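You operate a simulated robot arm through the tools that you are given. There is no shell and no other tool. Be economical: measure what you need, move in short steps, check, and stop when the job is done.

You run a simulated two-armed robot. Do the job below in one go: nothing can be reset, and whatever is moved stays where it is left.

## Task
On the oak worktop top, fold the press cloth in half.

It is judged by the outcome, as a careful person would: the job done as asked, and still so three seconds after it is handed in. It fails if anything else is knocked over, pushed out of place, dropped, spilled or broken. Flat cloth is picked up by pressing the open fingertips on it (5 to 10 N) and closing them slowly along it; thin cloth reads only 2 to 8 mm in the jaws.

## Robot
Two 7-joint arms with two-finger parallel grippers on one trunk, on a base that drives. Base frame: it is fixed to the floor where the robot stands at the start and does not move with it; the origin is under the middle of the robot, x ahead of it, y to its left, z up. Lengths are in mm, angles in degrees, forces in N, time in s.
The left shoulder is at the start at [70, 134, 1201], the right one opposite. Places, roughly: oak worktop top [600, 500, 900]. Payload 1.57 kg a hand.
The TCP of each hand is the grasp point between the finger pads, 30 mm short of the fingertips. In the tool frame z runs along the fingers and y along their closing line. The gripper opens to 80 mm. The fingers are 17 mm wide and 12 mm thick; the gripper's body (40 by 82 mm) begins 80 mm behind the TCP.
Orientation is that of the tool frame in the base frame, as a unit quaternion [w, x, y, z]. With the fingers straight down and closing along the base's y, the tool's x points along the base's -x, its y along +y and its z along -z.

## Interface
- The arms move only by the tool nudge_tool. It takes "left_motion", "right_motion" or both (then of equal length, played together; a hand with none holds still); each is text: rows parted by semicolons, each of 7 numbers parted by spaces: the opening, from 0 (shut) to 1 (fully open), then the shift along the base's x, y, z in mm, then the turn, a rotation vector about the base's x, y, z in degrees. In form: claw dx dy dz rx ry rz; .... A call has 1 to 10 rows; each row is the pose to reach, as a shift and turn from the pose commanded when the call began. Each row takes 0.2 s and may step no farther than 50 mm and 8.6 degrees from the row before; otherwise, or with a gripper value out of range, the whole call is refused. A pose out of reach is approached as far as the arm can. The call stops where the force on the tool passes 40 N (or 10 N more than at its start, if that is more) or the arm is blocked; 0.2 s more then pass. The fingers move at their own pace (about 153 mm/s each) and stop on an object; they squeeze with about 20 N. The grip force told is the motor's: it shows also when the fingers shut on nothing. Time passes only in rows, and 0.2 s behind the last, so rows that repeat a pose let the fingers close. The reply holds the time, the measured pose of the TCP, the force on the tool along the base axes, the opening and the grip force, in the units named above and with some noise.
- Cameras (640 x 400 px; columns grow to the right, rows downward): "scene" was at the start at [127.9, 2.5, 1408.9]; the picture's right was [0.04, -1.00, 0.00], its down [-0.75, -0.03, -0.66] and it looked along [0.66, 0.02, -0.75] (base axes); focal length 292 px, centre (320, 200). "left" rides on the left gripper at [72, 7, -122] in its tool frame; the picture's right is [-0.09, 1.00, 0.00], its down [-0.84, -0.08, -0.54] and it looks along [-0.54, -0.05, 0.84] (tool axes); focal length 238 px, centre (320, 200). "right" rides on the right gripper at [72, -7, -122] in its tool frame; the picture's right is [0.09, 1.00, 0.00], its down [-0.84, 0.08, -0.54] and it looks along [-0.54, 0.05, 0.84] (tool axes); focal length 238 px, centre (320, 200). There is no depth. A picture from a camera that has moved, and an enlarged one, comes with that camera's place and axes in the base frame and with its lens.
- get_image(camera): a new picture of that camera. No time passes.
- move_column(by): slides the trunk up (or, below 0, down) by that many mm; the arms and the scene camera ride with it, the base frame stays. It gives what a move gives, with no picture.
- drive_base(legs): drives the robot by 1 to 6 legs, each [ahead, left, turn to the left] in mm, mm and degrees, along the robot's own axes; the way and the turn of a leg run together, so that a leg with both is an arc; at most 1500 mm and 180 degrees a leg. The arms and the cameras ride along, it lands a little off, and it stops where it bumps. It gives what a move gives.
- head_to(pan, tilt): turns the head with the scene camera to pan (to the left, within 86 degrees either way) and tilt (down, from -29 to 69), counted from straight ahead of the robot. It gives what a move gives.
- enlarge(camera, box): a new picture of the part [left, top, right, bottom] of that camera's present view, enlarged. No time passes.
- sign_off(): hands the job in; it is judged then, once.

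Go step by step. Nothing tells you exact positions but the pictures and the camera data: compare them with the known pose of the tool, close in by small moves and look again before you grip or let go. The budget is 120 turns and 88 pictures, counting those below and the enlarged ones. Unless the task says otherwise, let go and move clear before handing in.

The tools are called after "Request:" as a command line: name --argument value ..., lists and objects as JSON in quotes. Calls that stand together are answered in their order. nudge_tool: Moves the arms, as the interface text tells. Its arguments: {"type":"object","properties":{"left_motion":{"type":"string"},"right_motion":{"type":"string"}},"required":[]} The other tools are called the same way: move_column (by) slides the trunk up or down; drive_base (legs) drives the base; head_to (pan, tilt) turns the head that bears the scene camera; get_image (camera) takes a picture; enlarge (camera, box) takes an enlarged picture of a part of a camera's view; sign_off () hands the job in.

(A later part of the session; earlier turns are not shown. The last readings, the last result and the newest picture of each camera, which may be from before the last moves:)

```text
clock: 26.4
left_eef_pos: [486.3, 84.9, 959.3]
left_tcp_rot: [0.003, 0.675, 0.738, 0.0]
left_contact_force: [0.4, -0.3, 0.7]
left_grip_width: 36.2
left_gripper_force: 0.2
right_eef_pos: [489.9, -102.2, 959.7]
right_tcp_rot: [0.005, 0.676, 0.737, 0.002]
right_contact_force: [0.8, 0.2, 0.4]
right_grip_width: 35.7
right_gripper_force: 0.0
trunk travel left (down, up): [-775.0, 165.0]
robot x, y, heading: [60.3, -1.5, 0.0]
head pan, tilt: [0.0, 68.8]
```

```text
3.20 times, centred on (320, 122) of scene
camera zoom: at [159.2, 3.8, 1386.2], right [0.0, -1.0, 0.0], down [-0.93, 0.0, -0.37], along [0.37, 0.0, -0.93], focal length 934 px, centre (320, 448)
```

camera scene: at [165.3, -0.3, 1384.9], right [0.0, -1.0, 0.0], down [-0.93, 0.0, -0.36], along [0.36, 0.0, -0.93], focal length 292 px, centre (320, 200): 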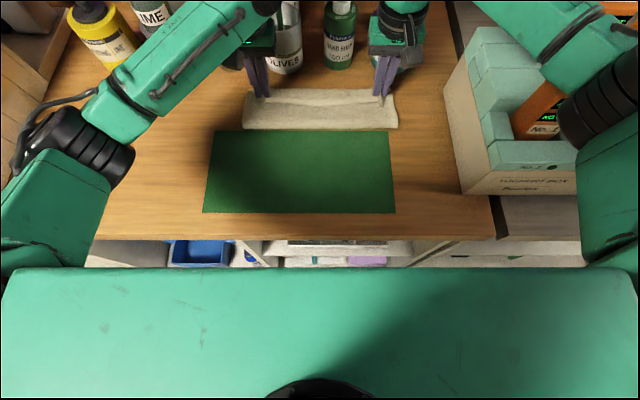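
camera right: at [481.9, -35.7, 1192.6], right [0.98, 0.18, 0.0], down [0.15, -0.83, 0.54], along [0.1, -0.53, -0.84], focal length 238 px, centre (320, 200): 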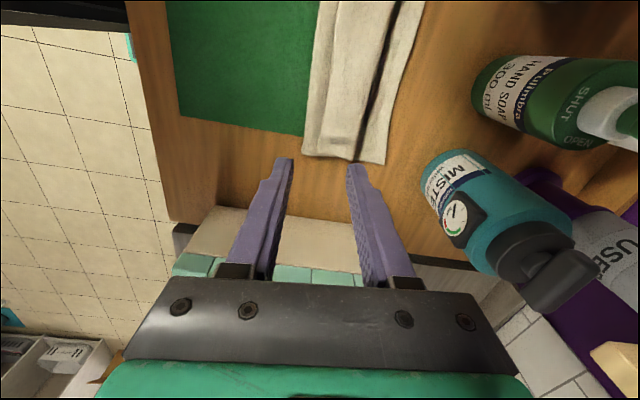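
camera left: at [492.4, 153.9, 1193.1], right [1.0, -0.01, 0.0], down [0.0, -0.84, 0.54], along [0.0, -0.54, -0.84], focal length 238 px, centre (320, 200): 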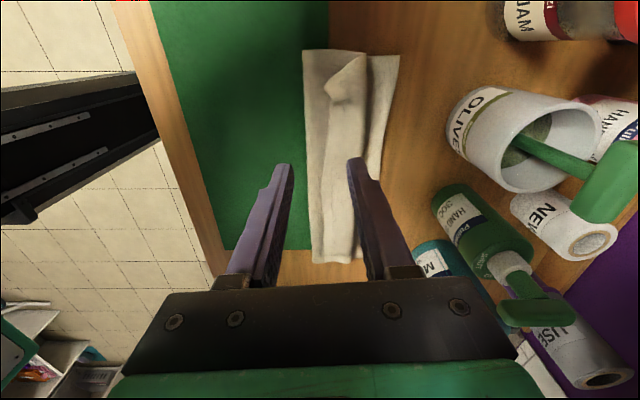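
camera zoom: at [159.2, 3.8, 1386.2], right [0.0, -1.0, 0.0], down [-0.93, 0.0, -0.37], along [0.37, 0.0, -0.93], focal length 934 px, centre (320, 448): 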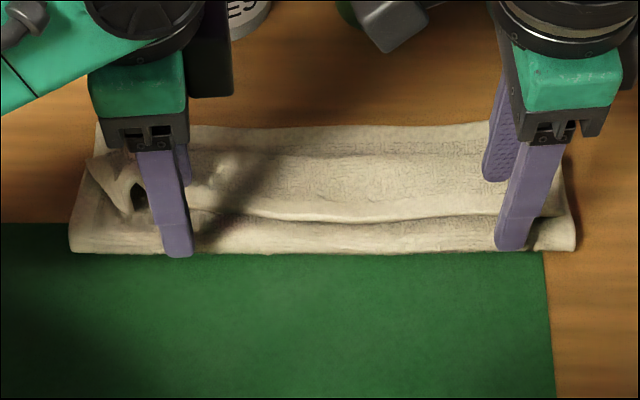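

The near finger sits outside the fold and the far one is over the flap. I'll shift forward so the jaws bracket just the flap edge, narrow them, and step down.

Request:
nudge_tool --left_motion "0.3 10 0 0 0 0 0; 0.3 20 0 0 0 0 0; 0.3 20 0 -5 0 0 0; 0.3 20 0 -9 0 0 0; 0.3 20 0 -13 0 0 0; 0.3 20 0 -13 0 0 0" --right_motion "0.3 7 0 0 0 0 0; 0.3 14 0 0 0 0 0; 0.3 14 0 -5 0 0 0; 0.3 14 0 -9 0 0 0; 0.3 14 0 -13 0 0 0; 0.3 14 0 -13 0 0 0"

Request:
enlarge --camera "right" --box '[160, 0, 480, 200]'

Request:
enlarge --camera "left" --box '[160, 0, 480, 200]'

```text
clock: 27.8
left_eef_pos: [501.4, 89.0, 948.1]
left_tcp_rot: [0.007, 0.675, 0.738, 0.0]
left_contact_force: [0.0, 0.6, 0.0]
left_grip_width: 23.8
left_gripper_force: 0.1
right_eef_pos: [501.6, -98.2, 954.0]
right_tcp_rot: [0.011, 0.675, 0.738, 0.004]
right_contact_force: [-0.2, -0.2, 0.5]
right_grip_width: 24.2
right_gripper_force: 0.1
trunk travel left (down, up): [-775.0, 165.0]
robot x, y, heading: [60.9, -0.8, 0.2]
head pan, tilt: [0.0, 68.8]
```

```text
2.00 times, centred on (320, 100) of right
camera zoom: at [486.7, -26.6, 1074.8], right [0.98, 0.18, 0.02], down [0.14, -0.82, 0.55], along [0.12, -0.54, -0.83], focal length 477 px, centre (320, 400)
```

zoom: 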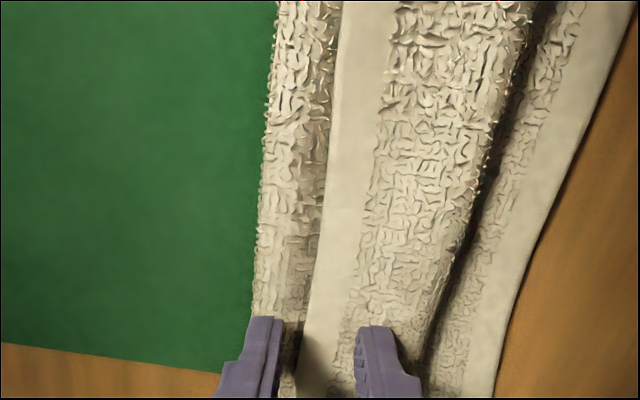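

```text
2.00 times, centred on (320, 100) of left
camera zoom: at [500.8, 161.1, 1069.3], right [1.0, 0.0, 0.01], down [-0.01, -0.84, 0.55], along [0.01, -0.55, -0.84], focal length 477 px, centre (320, 400)
```

zoom: 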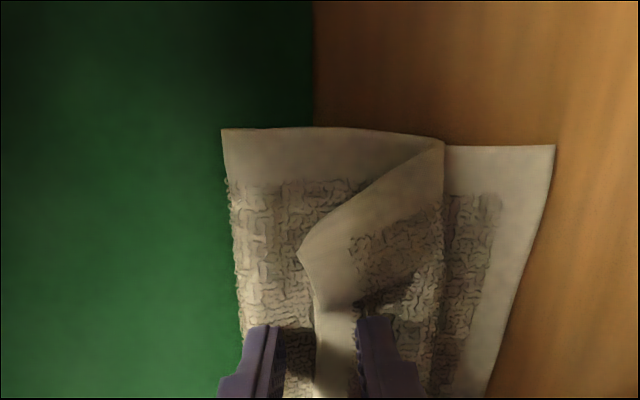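

The jaws bracket the flap edge nicely on both sides. The arms settled slightly high, so I'll step down further.

Request:
nudge_tool --left_motion "0.3 0 0 -5 0 0 0; 0.3 0 0 -8 0 0 0; 0.3 0 0 -8 0 0 0" --right_motion "0.3 0 0 -5 0 0 0; 0.3 0 0 -10 0 0 0; 0.3 0 0 -10 0 0 0"

```text
clock: 28.6
left_eef_pos: [496.1, 91.4, 941.8]
left_tcp_rot: [0.01, 0.675, 0.738, 0.0]
left_contact_force: [0.4, -0.2, 1.9]
left_grip_width: 24.5
left_gripper_force: 0.0
right_eef_pos: [497.7, -95.3, 948.8]
right_tcp_rot: [0.016, 0.676, 0.737, 0.008]
right_contact_force: [0.2, -0.1, 0.6]
right_grip_width: 23.9
right_gripper_force: 0.1
trunk travel left (down, up): [-775.0, 165.0]
robot x, y, heading: [61.9, 3.4, 0.2]
head pan, tilt: [0.0, 68.8]
```

The arms are near a joint limit this low, so I'll raise the hands a bit and lower the trunk instead.

Request:
nudge_tool --left_motion "0.3 0 0 20 0 0 0; 0.3 0 0 50 0 0 0; 0.3 0 0 70 0 0 0; 0.3 0 0 70 0 0 0" --right_motion "0.3 0 0 20 0 0 0; 0.3 0 0 50 0 0 0; 0.3 0 0 70 0 0 0; 0.3 0 0 70 0 0 0"

Request:
move_column --by -50

```text
clock: 29.6
left_eef_pos: [512.9, 78.7, 1005.0]
left_tcp_rot: [0.001, 0.676, 0.737, 0.0]
left_contact_force: [0.1, -0.3, -0.1]
left_grip_width: 24.0
left_gripper_force: 0.0
right_eef_pos: [508.4, -107.7, 1002.8]
right_tcp_rot: [-0.001, 0.675, 0.738, -0.001]
right_contact_force: [-0.3, -0.6, -0.1]
right_grip_width: 24.1
right_gripper_force: 0.0
trunk travel left (down, up): [-775.0, 165.0]
robot x, y, heading: [61.7, -2.4, 0.0]
head pan, tilt: [0.0, 68.8]
```

```text
clock: 30.5
left_eef_pos: [488.1, 94.9, 966.5]
left_tcp_rot: [0.016, 0.675, 0.737, 0.002]
left_contact_force: [0.3, -0.5, -0.1]
left_grip_width: 24.0
left_gripper_force: 0.1
right_eef_pos: [487.3, -90.4, 977.3]
right_tcp_rot: [0.024, 0.675, 0.738, 0.015]
right_contact_force: [0.5, -0.8, -0.2]
right_grip_width: 24.2
right_gripper_force: 0.0
trunk travel left (down, up): [-725.0, 215.0]
robot x, y, heading: [61.0, -0.2, 0.1]
head pan, tilt: [0.0, 68.8]
```

Lowering made the hands deviate more, so something seems to obstruct the arms. I'll look.

Request:
get_image --camera "scene"

Request:
head_to --pan 0 --tilt 40

Request:
get_image --camera "scene"

```text
48 pictures are left
camera scene: at [132.2, 21.7, 1339.3], right [0.0, -1.0, 0.02], down [-0.92, -0.01, -0.39], along [0.39, -0.02, -0.92], focal length 292 px, centre (320, 200)
```

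scene: 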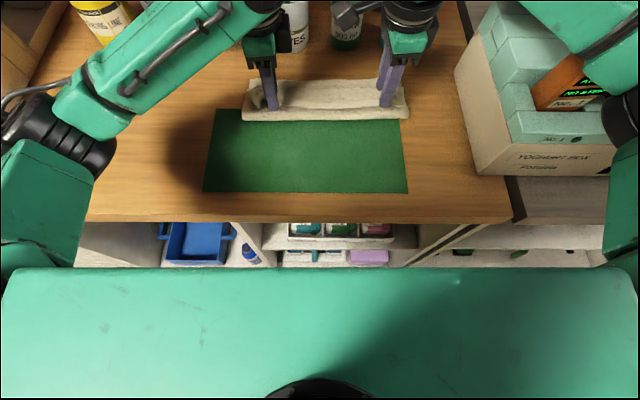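

```text
clock: 31.5
left_eef_pos: [488.1, 98.1, 966.3]
left_tcp_rot: [0.018, 0.675, 0.738, 0.002]
left_contact_force: [0.4, -0.3, -0.2]
left_grip_width: 24.1
left_gripper_force: 0.0
right_eef_pos: [489.6, -89.5, 977.2]
right_tcp_rot: [0.024, 0.675, 0.737, 0.013]
right_contact_force: [-1.0, -0.3, 0.0]
right_grip_width: 24.2
right_gripper_force: 0.1
trunk travel left (down, up): [-725.0, 215.0]
robot x, y, heading: [59.3, -0.1, 0.1]
head pan, tilt: [0.0, 40.0]
```

```text
47 pictures are left
camera scene: at [159.0, 25.6, 1374.5], right [0.0, -1.0, 0.02], down [-0.62, -0.02, -0.78], along [0.78, -0.01, -0.62], focal length 292 px, centre (320, 200)
```

scene: 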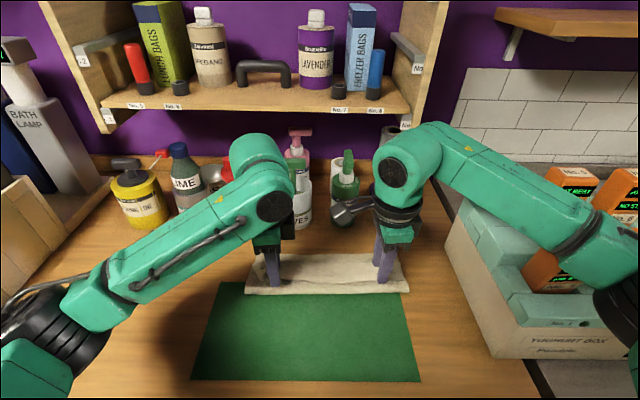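

The elbows seem to be bearing on something and the torso is being tipped. I'll raise the trunk back at once, and higher.

Request:
move_column --by 60

Request:
get_image --camera "scene"

```text
clock: 32.5
left_eef_pos: [511.6, 79.9, 1015.1]
left_tcp_rot: [0.0, 0.675, 0.738, 0.0]
left_contact_force: [-0.2, 0.5, 0.2]
left_grip_width: 23.9
left_gripper_force: 0.1
right_eef_pos: [506.5, -107.3, 1012.2]
right_tcp_rot: [0.0, 0.675, 0.738, -0.001]
right_contact_force: [0.0, -0.6, -0.5]
right_grip_width: 24.0
right_gripper_force: 0.1
trunk travel left (down, up): [-785.0, 155.0]
robot x, y, heading: [60.0, -2.5, 0.2]
head pan, tilt: [0.0, 40.0]
```

```text
46 pictures are left
camera scene: at [193.9, -0.3, 1430.7], right [0.0, -1.0, 0.0], down [-0.64, 0.0, -0.77], along [0.77, 0.0, -0.64], focal length 292 px, centre (320, 200)
```

scene: 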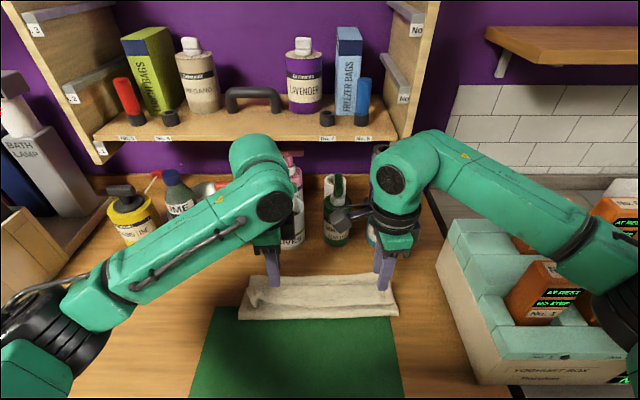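

I'll raise the trunk further to give the elbows clearance, then check the yoghurt box.

Request:
move_column --by 100

Request:
head_to --pan -25 --tilt 50

Request:
get_image --camera "scene"

```text
clock: 33.8
left_eef_pos: [513.0, 80.5, 1114.7]
left_tcp_rot: [-0.001, 0.675, 0.738, 0.0]
left_contact_force: [0.9, 0.7, 0.2]
left_grip_width: 24.2
left_gripper_force: 0.1
right_eef_pos: [508.0, -107.4, 1113.3]
right_tcp_rot: [0.0, 0.675, 0.738, 0.0]
right_contact_force: [-0.5, 0.5, -0.6]
right_grip_width: 23.9
right_gripper_force: 0.0
trunk travel left (down, up): [-885.0, 55.0]
robot x, y, heading: [56.5, 1.9, 0.0]
head pan, tilt: [0.0, 40.0]
```

```text
clock: 34.7
left_eef_pos: [511.7, 81.3, 1114.3]
left_tcp_rot: [0.001, 0.675, 0.738, 0.001]
left_contact_force: [-0.3, -0.5, 0.5]
left_grip_width: 24.1
left_gripper_force: 0.1
right_eef_pos: [506.9, -106.4, 1112.2]
right_tcp_rot: [0.0, 0.674, 0.738, 0.0]
right_contact_force: [0.3, 0.0, 0.5]
right_grip_width: 24.0
right_gripper_force: 0.0
trunk travel left (down, up): [-885.0, 55.0]
robot x, y, heading: [63.0, -0.3, 0.2]
head pan, tilt: [-25.0, 50.0]
```

```text
45 pictures are left
camera scene: at [179.3, -32.6, 1516.9], right [-0.42, -0.91, 0.0], down [-0.69, 0.32, -0.64], along [0.58, -0.27, -0.77], focal length 292 px, centre (320, 200)
```

scene: 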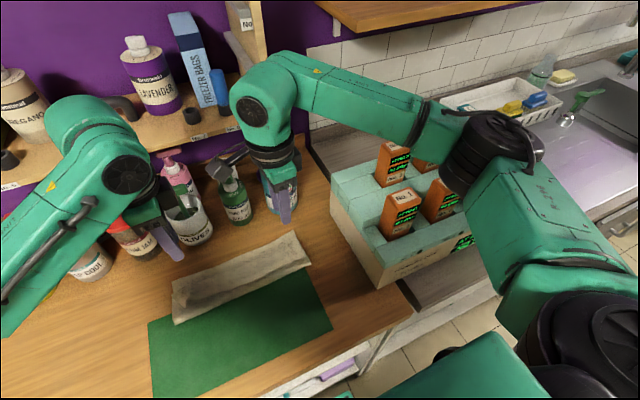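

The cartons and box are upright and in place. Now I'll bring the hands down with the higher trunk.

Request:
head_to --pan 0 --tilt 60

Request:
nudge_tool --left_motion "0.3 0 0 -40 0 0 0; 0.3 -2 0 -80 0 0 0; 0.3 -5 0 -120 0 0 0; 0.3 -8 0 -145 0 0 0; 0.3 -8 0 -160 0 0 0; 0.3 -8 0 -160 0 0 0" --right_motion "0.3 0 0 -40 0 0 0; 0.3 0 0 -80 0 0 0; 0.3 -2 0 -120 0 0 0; 0.3 -4 0 -145 0 0 0; 0.3 -4 0 -160 0 0 0; 0.3 -4 0 -160 0 0 0"

Request:
enlarge --camera "right" --box '[160, 0, 480, 200]'

Request:
enlarge --camera "left" --box '[160, 0, 480, 200]'

Request:
get_image --camera "scene"

```text
clock: 35.6
left_eef_pos: [512.1, 81.2, 1114.6]
left_tcp_rot: [-0.001, 0.675, 0.738, 0.0]
left_contact_force: [0.9, 0.1, -0.6]
left_grip_width: 24.0
left_gripper_force: 0.1
right_eef_pos: [507.8, -106.1, 1112.0]
right_tcp_rot: [0.001, 0.675, 0.738, 0.001]
right_contact_force: [0.1, 0.3, 0.9]
right_grip_width: 24.1
right_gripper_force: 0.0
trunk travel left (down, up): [-885.0, 55.0]
robot x, y, heading: [59.5, 0.6, 0.1]
head pan, tilt: [0.0, 60.0]
```

```text
clock: 37.0
left_eef_pos: [502.1, 79.4, 950.6]
left_tcp_rot: [0.0, 0.675, 0.738, 0.0]
left_contact_force: [0.3, 0.4, 0.9]
left_grip_width: 24.0
left_gripper_force: 0.1
right_eef_pos: [503.2, -106.5, 952.9]
right_tcp_rot: [0.0, 0.675, 0.738, 0.0]
right_contact_force: [-0.2, -0.4, -0.6]
right_grip_width: 23.7
right_gripper_force: 0.0
trunk travel left (down, up): [-885.0, 55.0]
robot x, y, heading: [59.1, 0.4, 0.1]
head pan, tilt: [0.0, 60.0]
```

```text
2.00 times, centred on (320, 100) of right
camera zoom: at [493.1, -35.0, 1074.3], right [0.98, 0.18, 0.0], down [0.15, -0.83, 0.54], along [0.1, -0.53, -0.84], focal length 477 px, centre (320, 400)
```

zoom: 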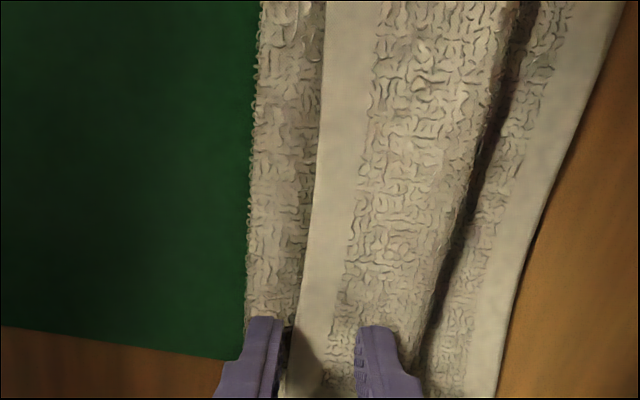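

```text
2.00 times, centred on (320, 100) of left
camera zoom: at [502.7, 150.4, 1073.0], right [1.0, 0.0, 0.0], down [0.0, -0.84, 0.54], along [0.0, -0.54, -0.84], focal length 477 px, centre (320, 400)
```

zoom: 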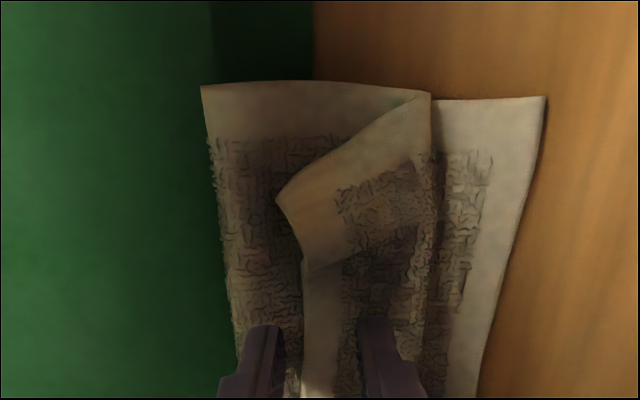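

```text
42 pictures are left
camera scene: at [176.0, -0.3, 1504.3], right [0.0, -1.0, 0.0], down [-0.87, 0.0, -0.5], along [0.5, 0.0, -0.87], focal length 292 px, centre (320, 200)
```

scene: 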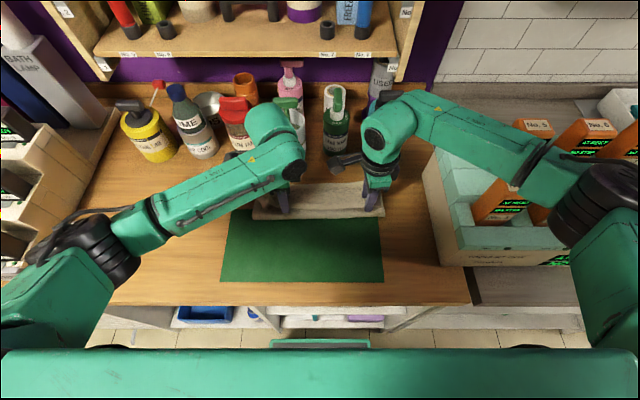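

Now the pose is accurate and undisturbed, and the jaws bracket the flap edge. I'll step down gently.

Request:
nudge_tool --left_motion "0.3 0 0 -4 0 0 0; 0.3 0 0 -8 0 0 0; 0.3 0 0 -8 0 0 0" --right_motion "0.3 -2 0 -5 0 0 0; 0.3 -2 0 -10 0 0 0; 0.3 -2 0 -10 0 0 0"

```text
clock: 37.8
left_eef_pos: [504.8, 79.6, 944.7]
left_tcp_rot: [-0.001, 0.675, 0.738, 0.0]
left_contact_force: [0.8, -1.1, 0.4]
left_grip_width: 23.8
left_gripper_force: 0.0
right_eef_pos: [501.2, -107.3, 941.9]
right_tcp_rot: [0.0, 0.675, 0.738, 0.0]
right_contact_force: [0.7, 0.1, 1.8]
right_grip_width: 24.2
right_gripper_force: 0.1
trunk travel left (down, up): [-885.0, 55.0]
robot x, y, heading: [54.5, 1.7, -0.0]
head pan, tilt: [0.0, 60.0]
```

Light contact only. I'll close slowly here so that only the raised flap is pinched.

Request:
nudge_tool --left_motion "0.3 -2 0 -3 0 0 0; 0.25 -2 0 -3 0 0 0; 0.2 -2 0 -3 0 0 0; 0.16 -2 0 -3 0 0 0; 0.12 -2 0 -3 0 0 0; 0.08 -2 0 -3 0 0 0; 0.04 -2 0 -3 0 0 0; 0 -2 0 -3 0 0 0; 0 -2 0 -3 0 0 0" --right_motion "0.3 0 0 0 0 0 0; 0.25 0 0 0 0 0 0; 0.2 0 0 0 0 0 0; 0.16 0 0 0 0 0 0; 0.12 0 0 0 0 0 0; 0.08 0 0 0 0 0 0; 0.04 0 0 0 0 0 0; 0 0 0 0 0 0 0; 0 0 0 0 0 0 0"

Request:
enlarge --camera "right" --box '[160, 0, 480, 200]'

Request:
enlarge --camera "left" --box '[160, 0, 480, 200]'

```text
clock: 39.8
left_eef_pos: [501.2, 80.5, 941.8]
left_tcp_rot: [0.0, 0.675, 0.738, 0.001]
left_contact_force: [-0.2, -0.6, 0.7]
left_grip_width: 5.2
left_gripper_force: 20.1
right_eef_pos: [502.0, -107.1, 943.8]
right_tcp_rot: [0.0, 0.674, 0.738, -0.001]
right_contact_force: [0.2, 1.5, 1.1]
right_grip_width: 7.0
right_gripper_force: 20.3
trunk travel left (down, up): [-885.0, 55.0]
robot x, y, heading: [59.4, 0.5, 0.3]
head pan, tilt: [0.0, 60.0]
```

```text
2.00 times, centred on (320, 100) of right
camera zoom: at [490.0, -35.8, 1064.3], right [0.98, 0.18, 0.0], down [0.15, -0.83, 0.54], along [0.1, -0.53, -0.84], focal length 477 px, centre (320, 400)
```

zoom: 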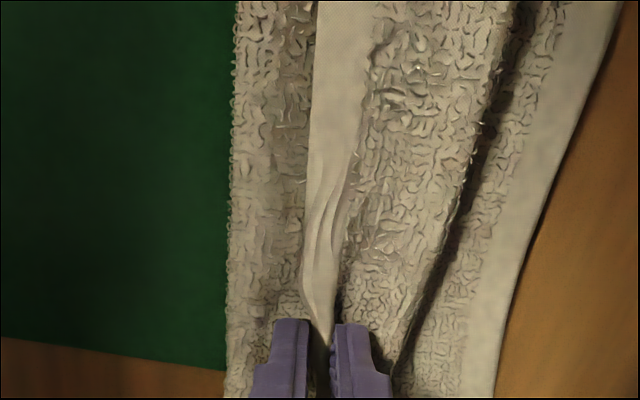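

```text
2.00 times, centred on (320, 100) of left
camera zoom: at [501.7, 151.8, 1064.6], right [1.0, 0.0, 0.0], down [0.0, -0.84, 0.54], along [0.0, -0.54, -0.84], focal length 477 px, centre (320, 400)
```

zoom: 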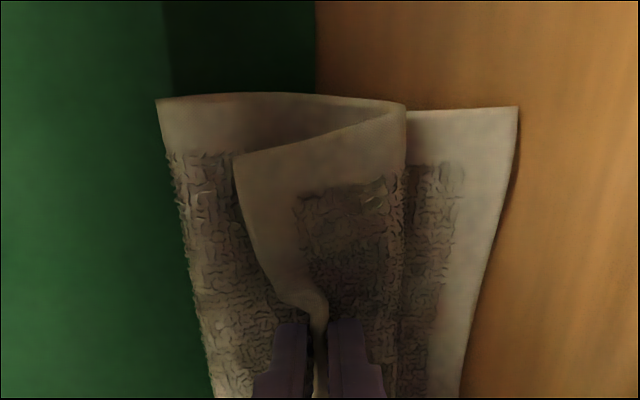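

Both hold the flap edge crosswise (5 and 7 mm). I'll lift it to standing and check.

Request:
nudge_tool --left_motion "0 -1 0 10 0 0 0; 0 -2 0 20 0 0 0; 0 -4 0 32 0 0 0; 0 -6 0 44 0 0 0; 0 -8 0 56 0 0 0; 0 -10 0 66 0 0 0; 0 -12 0 74 0 0 0; 0 -12 0 74 0 0 0" --right_motion "0 -1 0 10 0 0 0; 0 -2 0 20 0 0 0; 0 -4 0 32 0 0 0; 0 -6 0 44 0 0 0; 0 -8 0 56 0 0 0; 0 -10 0 66 0 0 0; 0 -12 0 74 0 0 0; 0 -12 0 74 0 0 0"

Request:
enlarge --camera "scene" --box '[200, 100, 440, 250]'

Request:
get_image --camera "left"

Request:
get_image --camera "right"

```text
clock: 41.6
left_eef_pos: [488.6, 80.8, 1017.8]
left_tcp_rot: [0.001, 0.675, 0.738, 0.0]
left_contact_force: [0.4, 0.8, -0.6]
left_grip_width: 4.9
left_gripper_force: 19.9
right_eef_pos: [489.2, -106.2, 1015.1]
right_tcp_rot: [0.0, 0.675, 0.738, 0.0]
right_contact_force: [-0.5, 0.2, 0.4]
right_grip_width: 7.2
right_gripper_force: 20.1
trunk travel left (down, up): [-885.0, 55.0]
robot x, y, heading: [61.5, 4.7, 0.3]
head pan, tilt: [0.0, 60.0]
```

```text
2.67 times, centred on (320, 175) of scene
camera zoom: at [176.3, -0.3, 1504.3], right [0.0, -1.0, 0.0], down [-0.87, 0.0, -0.5], along [0.5, 0.0, -0.87], focal length 778 px, centre (320, 267)
```

zoom: 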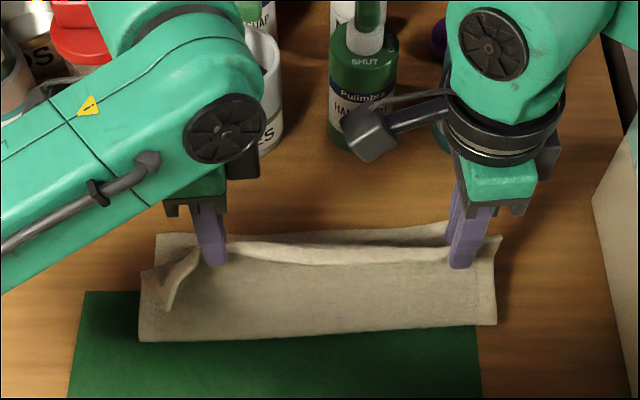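

```text
38 pictures are left
camera left: at [489.0, 152.2, 1139.9], right [1.0, 0.0, 0.0], down [0.0, -0.84, 0.54], along [0.0, -0.54, -0.84], focal length 238 px, centre (320, 200)
```

left: 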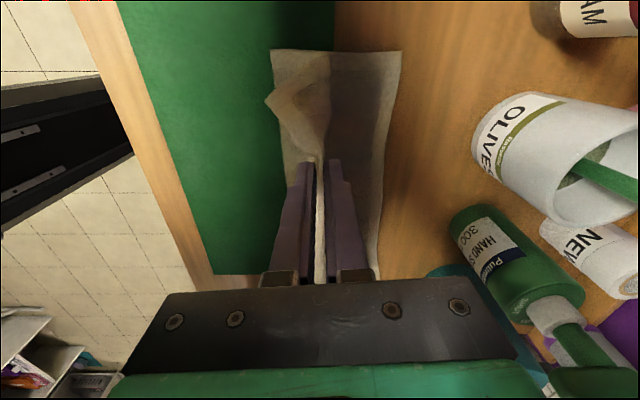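

```text
37 pictures are left
camera right: at [477.4, -35.2, 1137.5], right [0.98, 0.18, 0.0], down [0.15, -0.83, 0.54], along [0.1, -0.53, -0.84], focal length 238 px, centre (320, 200)
```

right: 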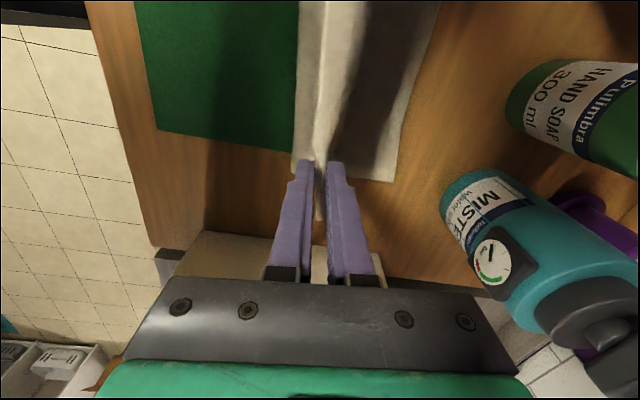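

The sheet now stands cleanly with its edge in the jaws. The lower far edge is at x≈559 on the left and ≈582 on the right, and the fold is at ≈455/465. I'll lay the upper edge forward onto it.

Request:
nudge_tool --left_motion "0 12 0 -3 0 0 0; 0 24 0 -9 0 0 0; 0 35 0 -17 0 0 0; 0 45 0 -27 0 0 0; 0 53 0 -38 0 0 0; 0 59 0 -48 0 0 0; 0 63 0 -57 0 0 0; 0 65 0 -64 0 0 0; 0 65 0 -64 0 0 0" --right_motion "0 14 0 -3 0 0 0; 0 28 0 -9 0 0 0; 0 43 0 -17 0 0 0; 0 56 0 -27 0 0 0; 0 67 0 -38 0 0 0; 0 75 0 -48 0 0 0; 0 80 0 -57 0 0 0; 0 82 0 -64 0 0 0; 0 82 0 -64 0 0 0"

Request:
enlarge --camera "scene" --box '[200, 100, 440, 250]'

Request:
get_image --camera "left"

Request:
get_image --camera "right"

```text
clock: 43.6
left_eef_pos: [555.3, 80.4, 952.4]
left_tcp_rot: [0.0, 0.675, 0.738, -0.001]
left_contact_force: [0.0, -0.4, -0.7]
left_grip_width: 5.1
left_gripper_force: 20.2
right_eef_pos: [572.9, -106.6, 951.8]
right_tcp_rot: [0.0, 0.675, 0.738, 0.0]
right_contact_force: [0.1, -0.3, 0.0]
right_grip_width: 7.3
right_gripper_force: 20.1
trunk travel left (down, up): [-885.0, 55.0]
robot x, y, heading: [62.6, 0.4, 0.2]
head pan, tilt: [0.0, 60.0]
```

```text
2.67 times, centred on (320, 175) of scene
camera zoom: at [176.0, -0.2, 1504.3], right [0.0, -1.0, 0.0], down [-0.87, 0.0, -0.5], along [0.5, 0.0, -0.87], focal length 778 px, centre (320, 267)
```

zoom: 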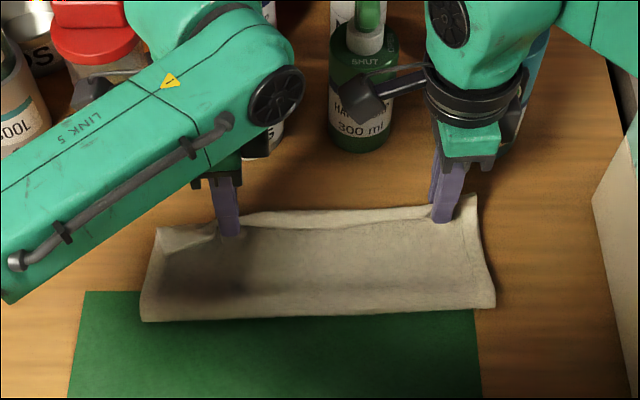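

```text
35 pictures are left
camera left: at [556.3, 151.8, 1075.8], right [1.0, 0.0, 0.0], down [0.0, -0.84, 0.54], along [0.0, -0.54, -0.84], focal length 238 px, centre (320, 200)
```

left: 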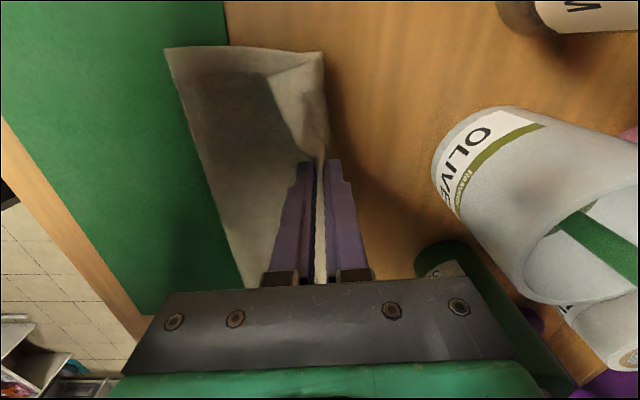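

```text
34 pictures are left
camera right: at [560.1, -35.7, 1074.1], right [0.98, 0.18, 0.0], down [0.15, -0.83, 0.54], along [0.1, -0.53, -0.84], focal length 238 px, centre (320, 200)
```

right: 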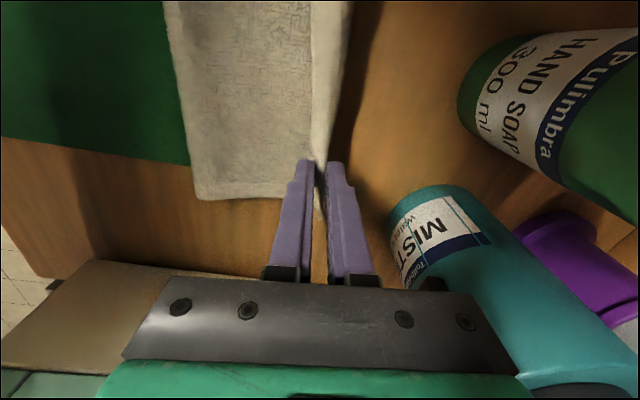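

The upper layer now lies over the lower, edges close together. I'll lower a little more and let go, lifting straight up.

Request:
nudge_tool --left_motion "0 1 0 -5 0 0 0; 0 2 0 -10 0 0 0; 0.1 2 0 -10 0 0 0; 0.22 2 0 -10 0 0 0; 0.22 2 0 -10 0 0 0; 0.22 2 0 0 0 0 0; 0.22 2 0 30 0 0 0; 0.22 2 0 70 0 0 0; 0.22 -20 0 110 0 0 0; 0.22 -50 0 130 0 0 0" --right_motion "0 1 0 -5 0 0 0; 0 2 0 -10 0 0 0; 0.1 2 0 -10 0 0 0; 0.22 2 0 -10 0 0 0; 0.22 2 0 -10 0 0 0; 0.22 2 0 0 0 0 0; 0.22 2 0 30 0 0 0; 0.22 2 0 70 0 0 0; 0.22 -20 0 110 0 0 0; 0.22 -50 0 130 0 0 0"

Request:
enlarge --camera "scene" --box '[200, 100, 440, 250]'

Request:
get_image --camera "left"

Request:
get_image --camera "right"

```text
clock: 45.8
left_eef_pos: [502.2, 81.1, 1089.2]
left_tcp_rot: [0.001, 0.675, 0.738, 0.001]
left_contact_force: [-0.4, -0.9, 0.5]
left_grip_width: 17.8
left_gripper_force: 0.0
right_eef_pos: [519.5, -108.6, 1085.3]
right_tcp_rot: [0.001, 0.675, 0.738, 0.001]
right_contact_force: [0.2, 0.2, -0.4]
right_grip_width: 17.7
right_gripper_force: 0.0
trunk travel left (down, up): [-885.0, 55.0]
robot x, y, heading: [62.5, 2.7, 0.4]
head pan, tilt: [0.0, 60.0]
```

```text
2.67 times, centred on (320, 175) of scene
camera zoom: at [172.5, 0.1, 1504.5], right [0.0, -1.0, 0.0], down [-0.86, 0.0, -0.5], along [0.5, 0.0, -0.86], focal length 778 px, centre (320, 267)
```

zoom: 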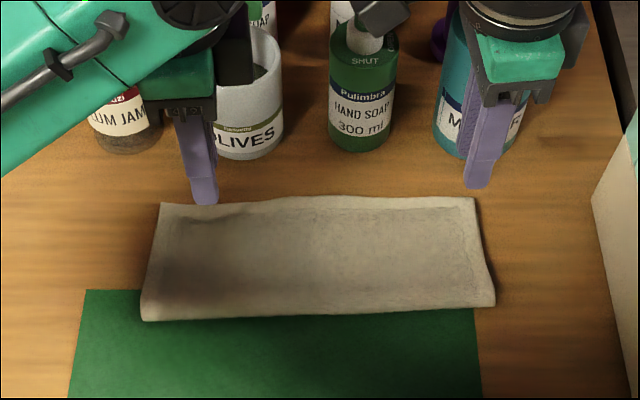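

```text
32 pictures are left
camera left: at [501.4, 152.0, 1210.9], right [1.0, 0.0, 0.0], down [0.0, -0.84, 0.54], along [0.0, -0.54, -0.84], focal length 238 px, centre (320, 200)
```

left: 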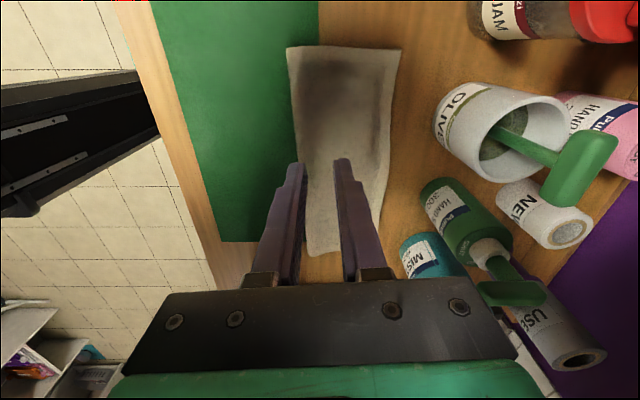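

```text
31 pictures are left
camera right: at [506.8, -37.4, 1206.1], right [0.98, 0.18, 0.0], down [0.15, -0.83, 0.54], along [0.1, -0.53, -0.84], focal length 238 px, centre (320, 200)
```

right: 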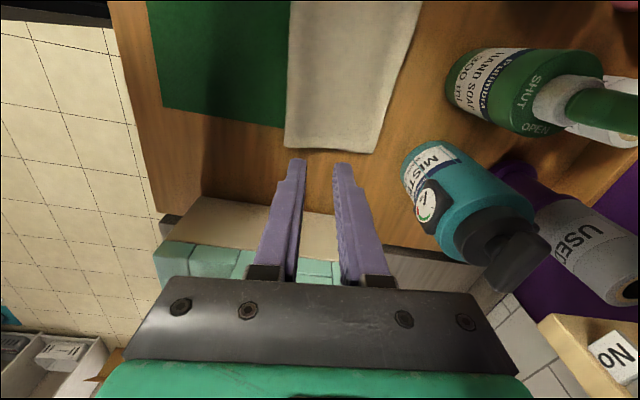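

The cloth sprang open into a neat half fold. I'll move the hands aside and look closely at the edges.

Request:
nudge_tool --left_motion "0.22 -20 20 20 0 0 0; 0.22 -50 40 40 0 0 0; 0.22 -80 65 60 0 0 0; 0.22 -110 90 70 0 0 0; 0.22 -110 90 70 0 0 0" --right_motion "0.22 -20 -5 20 0 0 0; 0.22 -50 -10 40 0 0 0; 0.22 -80 -15 60 0 0 0; 0.22 -110 -20 70 0 0 0; 0.22 -110 -20 70 0 0 0"

Request:
enlarge --camera "scene" --box '[240, 150, 400, 250]'

Request:
enlarge --camera "left" --box '[160, 0, 560, 250]'

Request:
get_image --camera "scene"

```text
clock: 47.0
left_eef_pos: [401.7, 161.2, 1153.7]
left_tcp_rot: [-0.001, 0.675, 0.738, -0.001]
left_contact_force: [0.1, 0.1, -0.1]
left_grip_width: 17.6
left_gripper_force: 0.0
left hand out of reach, approached as far as the arm can: row 4, 5
right_eef_pos: [410.7, -125.2, 1147.9]
right_tcp_rot: [0.0, 0.675, 0.738, 0.0]
right_contact_force: [0.1, -1.0, 0.6]
right_grip_width: 17.7
right_gripper_force: 0.2
trunk travel left (down, up): [-885.0, 55.0]
robot x, y, heading: [60.3, 1.1, 0.2]
head pan, tilt: [0.0, 60.0]
```

```text
4.00 times, centred on (320, 200) of scene
camera zoom: at [177.1, -1.0, 1504.2], right [0.0, -1.0, 0.0], down [-0.87, 0.0, -0.5], along [0.5, 0.0, -0.87], focal length 1167 px, centre (320, 200)
```

zoom: 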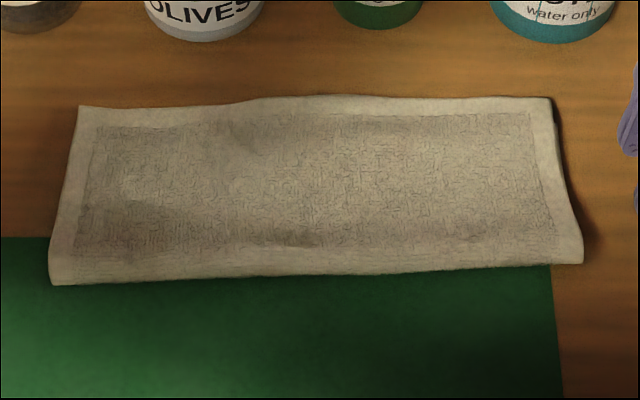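

```text
1.60 times, centred on (360, 125) of left
camera zoom: at [402.7, 231.9, 1276.1], right [1.0, 0.0, 0.0], down [0.0, -0.84, 0.54], along [0.0, -0.54, -0.84], focal length 381 px, centre (256, 320)
```

zoom: 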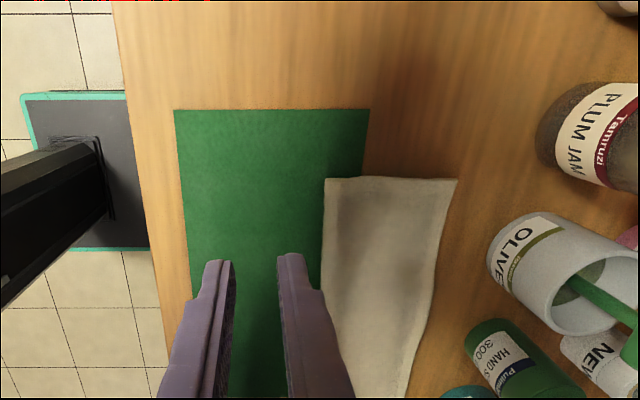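

```text
28 pictures are left
camera scene: at [177.1, -1.0, 1504.2], right [0.0, -1.0, 0.0], down [-0.87, 0.0, -0.5], along [0.5, 0.0, -0.87], focal length 292 px, centre (320, 200)
```

scene: 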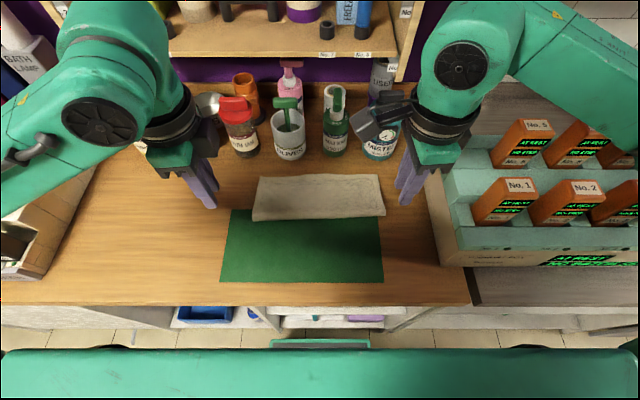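

It looks like a neat half fold, and everything else is in place. By my estimate the upper edge overhangs the lower by up to about 20 mm on the left, so I'll take a low, close side view.

Request:
nudge_tool --left_motion "0.22 40 10 0 0 0 0; 0.22 80 20 -10 0 0 0; 0.22 120 30 -30 0 0 0; 0.22 150 40 -60 0 0 0; 0.22 170 45 -100 0 0 0; 0.22 180 45 -140 0 0 0; 0.22 180 45 -175 0 0 0; 0.22 180 45 -190 0 0 0; 0.22 180 45 -190 0 0 0"

Request:
enlarge --camera "left" --box '[160, 0, 420, 162]'

```text
clock: 49.0
left_eef_pos: [584.7, 208.1, 963.3]
left_tcp_rot: [0.0, 0.676, 0.737, 0.0]
left_contact_force: [-0.6, 0.9, 0.1]
left_grip_width: 17.3
left_gripper_force: 0.1
right_eef_pos: [410.2, -124.8, 1147.6]
right_tcp_rot: [0.0, 0.675, 0.738, 0.0]
right_contact_force: [0.1, -0.2, -0.7]
right_grip_width: 17.6
right_gripper_force: 0.0
trunk travel left (down, up): [-885.0, 55.0]
robot x, y, heading: [60.4, -1.4, 0.2]
head pan, tilt: [0.0, 60.0]
```

```text
2.46 times, centred on (290, 81) of left
camera zoom: at [585.0, 278.8, 1085.6], right [1.0, 0.0, 0.0], down [0.0, -0.84, 0.54], along [0.0, -0.54, -0.84], focal length 587 px, centre (394, 493)
```

zoom: 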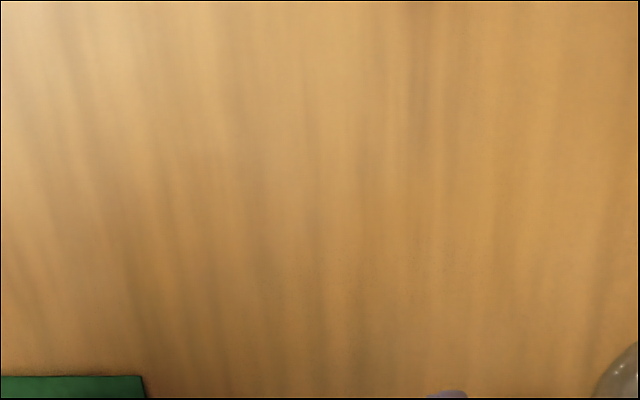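

The cloth lies lower in this view.

Request:
enlarge --camera "left" --box '[180, 130, 400, 268]'

```text
2.90 times, centred on (290, 199) of left
camera zoom: at [585.0, 278.8, 1085.6], right [1.0, 0.0, 0.0], down [0.0, -0.84, 0.54], along [0.0, -0.54, -0.84], focal length 691 px, centre (407, 203)
```

zoom: 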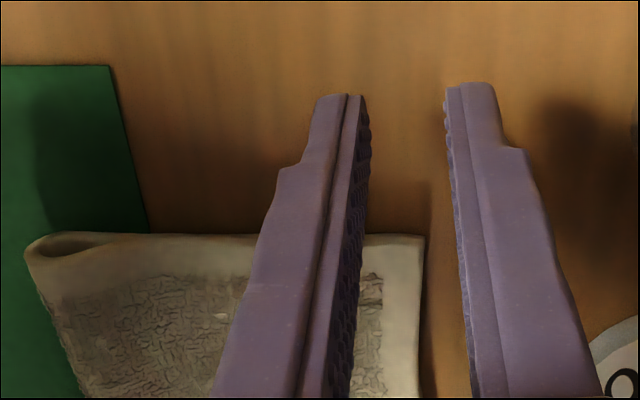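

The left side shows the fold loop, but the finger hides the far corner. I'll shift back 55 mm to see it.

Request:
nudge_tool --left_motion "0 -30 0 0 0 0 0; 0 -65 0 0 0 0 0; 0 -65 0 -15 0 0 0; 0 -65 0 -15 0 0 0"

Request:
enlarge --camera "left" --box '[310, 170, 470, 270]'

```text
clock: 50.0
left_eef_pos: [517.0, 208.6, 947.7]
left_tcp_rot: [0.0, 0.675, 0.738, 0.0]
left_contact_force: [1.0, -0.3, -0.9]
left_grip_width: 0.0
left_gripper_force: 20.4
right_eef_pos: [411.5, -125.0, 1149.4]
right_tcp_rot: [-0.001, 0.675, 0.738, 0.0]
right_contact_force: [0.1, 0.2, -0.6]
right_grip_width: 17.4
right_gripper_force: 0.2
trunk travel left (down, up): [-885.0, 55.0]
robot x, y, heading: [62.0, 0.7, -0.1]
head pan, tilt: [0.0, 60.0]
```

```text
4.00 times, centred on (390, 220) of left
camera zoom: at [518.1, 279.6, 1070.0], right [1.0, 0.0, 0.0], down [0.0, -0.84, 0.54], along [0.0, -0.54, -0.84], focal length 953 px, centre (40, 120)
```

zoom: 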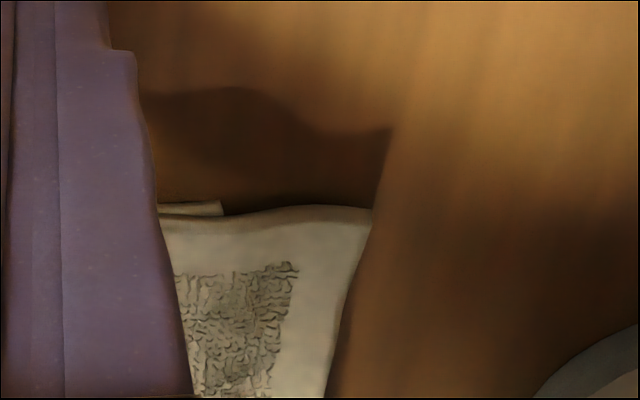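

The side view shows the lower corner at x≈559 and the upper at ≈591, so the upper layer overhangs by about 32 mm on the left. I'll re-grip its overhanging edge, stand it up, and re-lay it further back. First I'll hover over the edge.

Request:
nudge_tool --left_motion "0.3 0 0 40 0 0 0; 0.3 10 -30 60 0 0 0; 0.3 30 -60 60 0 0 0; 0.3 50 -90 60 0 0 0; 0.3 69 -118 60 0 0 0; 0.3 69 -118 35 0 0 0; 0.3 69 -118 10 0 0 0; 0.3 69 -118 10 0 0 0" --right_motion "0.3 40 5 0 0 0 0; 0.3 80 10 0 0 0 0; 0.3 120 15 -20 0 0 0; 0.3 155 18 -50 0 0 0; 0.3 180 18 -90 0 0 0; 0.3 184 18 -135 0 0 0; 0.3 184 18 -175 0 0 0; 0.3 184 18 -190 0 0 0"

Request:
enlarge --camera "left" --box '[160, 0, 480, 200]'

Request:
enlarge --camera "right" --box '[160, 0, 480, 200]'

```text
clock: 51.8
left_eef_pos: [590.8, 89.0, 956.1]
left_tcp_rot: [0.0, 0.675, 0.738, 0.001]
left_contact_force: [0.4, 0.0, 0.1]
left_grip_width: 24.0
left_gripper_force: 0.1
right_eef_pos: [596.7, -108.6, 962.6]
right_tcp_rot: [0.0, 0.675, 0.738, 0.0]
right_contact_force: [0.9, -0.7, 0.5]
right_grip_width: 24.1
right_gripper_force: 0.1
trunk travel left (down, up): [-885.0, 55.0]
robot x, y, heading: [59.1, -1.1, 0.1]
head pan, tilt: [0.0, 60.0]
```

```text
2.00 times, centred on (320, 100) of left
camera zoom: at [590.9, 160.8, 1078.0], right [1.0, 0.0, 0.0], down [0.0, -0.84, 0.54], along [0.0, -0.54, -0.84], focal length 477 px, centre (320, 400)
```

zoom: 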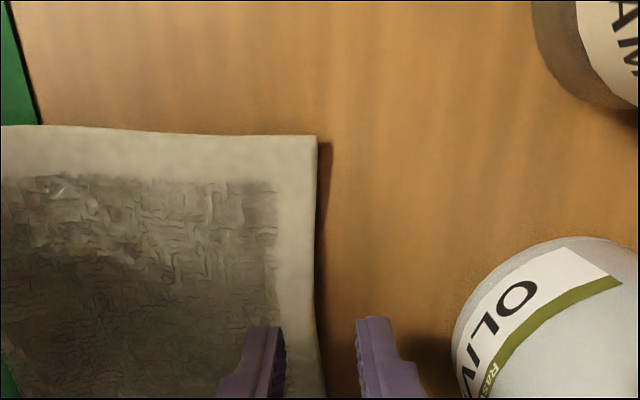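

```text
2.00 times, centred on (320, 100) of right
camera zoom: at [585.0, -38.2, 1084.0], right [0.98, 0.18, 0.0], down [0.15, -0.83, 0.54], along [0.1, -0.53, -0.84], focal length 477 px, centre (320, 400)
```

zoom: 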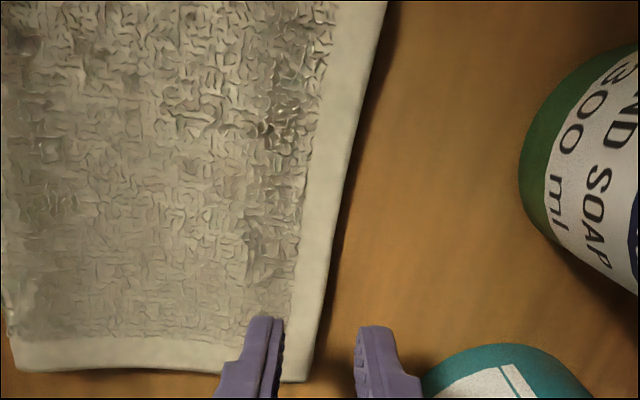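

Both jaws bracket the overhanging edge. I'll descend to light contact, with the right hand slightly inward.

Request:
nudge_tool --left_motion "0.3 0 0 -6 0 0 0; 0.3 0 0 -12 0 0 0; 0.3 0 0 -17 0 0 0; 0.3 0 0 -21 0 0 0; 0.3 0 0 -21 0 0 0" --right_motion "0.3 0 10 -8 0 0 0; 0.3 0 10 -16 0 0 0; 0.3 0 10 -23 0 0 0; 0.3 0 10 -27 0 0 0; 0.3 0 10 -27 0 0 0"

```text
clock: 53.0
left_eef_pos: [588.2, 91.4, 934.9]
left_tcp_rot: [0.0, 0.674, 0.739, 0.0]
left_contact_force: [-0.4, 0.3, 0.4]
left_grip_width: 24.1
left_gripper_force: 0.1
right_eef_pos: [596.5, -99.6, 935.5]
right_tcp_rot: [0.0, 0.675, 0.738, 0.0]
right_contact_force: [1.1, 0.3, 1.5]
right_grip_width: 23.9
right_gripper_force: 0.0
trunk travel left (down, up): [-885.0, 55.0]
robot x, y, heading: [58.4, 0.9, 0.1]
head pan, tilt: [0.0, 60.0]
```

Request:
nudge_tool --left_motion "0.3 0 0 -2 0 0 0; 0.3 0 0 -3 0 0 0; 0.3 0 0 -3 0 0 0" --right_motion "0.3 0 0 -2 0 0 0; 0.3 0 0 -2 0 0 0; 0.3 0 0 -2 0 0 0"

```text
clock: 53.8
left_eef_pos: [587.7, 91.6, 933.9]
left_tcp_rot: [0.0, 0.675, 0.738, 0.0]
left_contact_force: [-0.3, 0.0, 0.1]
left_grip_width: 24.1
left_gripper_force: 0.2
right_eef_pos: [594.3, -100.1, 933.7]
right_tcp_rot: [0.001, 0.675, 0.738, 0.002]
right_contact_force: [2.1, 0.3, 6.5]
right_grip_width: 22.8
right_gripper_force: 0.0
trunk travel left (down, up): [-885.0, 55.0]
robot x, y, heading: [60.8, 4.6, 0.2]
head pan, tilt: [0.0, 60.0]
```

The right hand is pressing at 6.5 N. The left needs a touch more, then both close slowly.

Request:
nudge_tool --left_motion "0.3 0 0 -2 0 0 0; 0.3 0 0 -3 0 0 0; 0.3 0 0 -3 0 0 0"

```text
clock: 54.6
left_eef_pos: [585.8, 90.0, 932.3]
left_tcp_rot: [0.002, 0.675, 0.738, 0.002]
left_contact_force: [2.3, 4.2, 18.2]
left_grip_width: 22.4
left_gripper_force: 0.1
right_eef_pos: [593.2, -100.0, 934.5]
right_tcp_rot: [0.001, 0.675, 0.738, 0.001]
right_contact_force: [1.1, 0.0, 2.8]
right_grip_width: 23.4
right_gripper_force: 0.1
trunk travel left (down, up): [-885.0, 55.0]
robot x, y, heading: [58.8, -2.7, -0.1]
head pan, tilt: [0.0, 60.0]
```

Request:
nudge_tool --left_motion "0.3 0 0 1.5 0 0 0; 0.25 0 0 1.5 0 0 0; 0.2 0 0 1.5 0 0 0; 0.16 0 0 1.5 0 0 0; 0.12 0 0 1.5 0 0 0; 0.08 0 0 1.5 0 0 0; 0.04 0 0 1.5 0 0 0; 0 0 0 1.5 0 0 0; 0 0 0 1.5 0 0 0" --right_motion "0.3 0 0 -0.5 0 0 0; 0.25 0 0 -0.5 0 0 0; 0.2 0 0 -0.5 0 0 0; 0.16 0 0 -0.5 0 0 0; 0.12 0 0 -0.5 0 0 0; 0.08 0 0 -0.5 0 0 0; 0.04 0 0 -0.5 0 0 0; 0 0 0 -0.5 0 0 0; 0 0 0 -0.5 0 0 0"

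Request:
enlarge --camera "left" --box '[160, 0, 480, 200]'

Request:
enlarge --camera "right" --box '[160, 0, 480, 200]'

```text
clock: 56.6
left_eef_pos: [586.5, 89.2, 932.5]
left_tcp_rot: [0.001, 0.675, 0.738, 0.001]
left_contact_force: [-0.1, -1.2, 4.3]
left_grip_width: 2.8
left_gripper_force: 20.7
right_eef_pos: [594.2, -98.3, 933.6]
right_tcp_rot: [0.0, 0.675, 0.738, 0.0]
right_contact_force: [-0.8, 0.7, 7.6]
right_grip_width: 2.7
right_gripper_force: 19.6
trunk travel left (down, up): [-885.0, 55.0]
robot x, y, heading: [60.6, 0.9, 0.0]
head pan, tilt: [0.0, 60.0]
```

```text
2.00 times, centred on (320, 100) of left
camera zoom: at [586.5, 161.2, 1055.1], right [1.0, 0.0, 0.0], down [0.0, -0.84, 0.54], along [0.0, -0.54, -0.84], focal length 477 px, centre (320, 400)
```

zoom: 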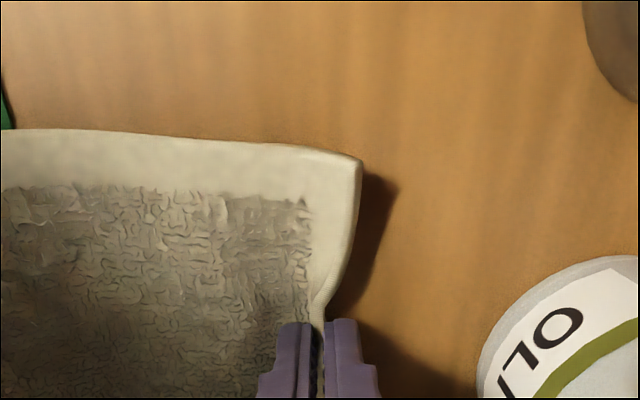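

```text
2.00 times, centred on (320, 100) of right
camera zoom: at [581.8, -29.1, 1055.4], right [0.98, 0.18, 0.0], down [0.15, -0.83, 0.54], along [0.1, -0.53, -0.84], focal length 477 px, centre (320, 400)
```

zoom: 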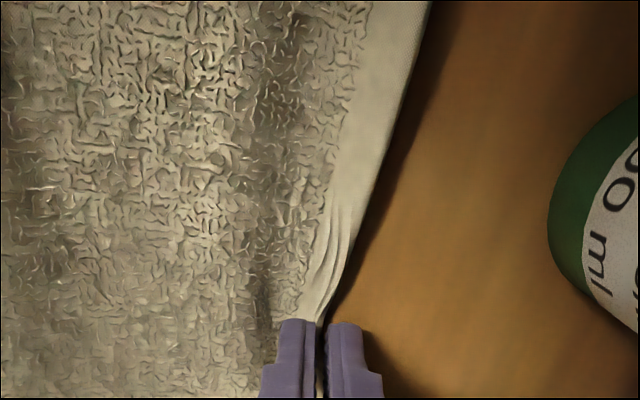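

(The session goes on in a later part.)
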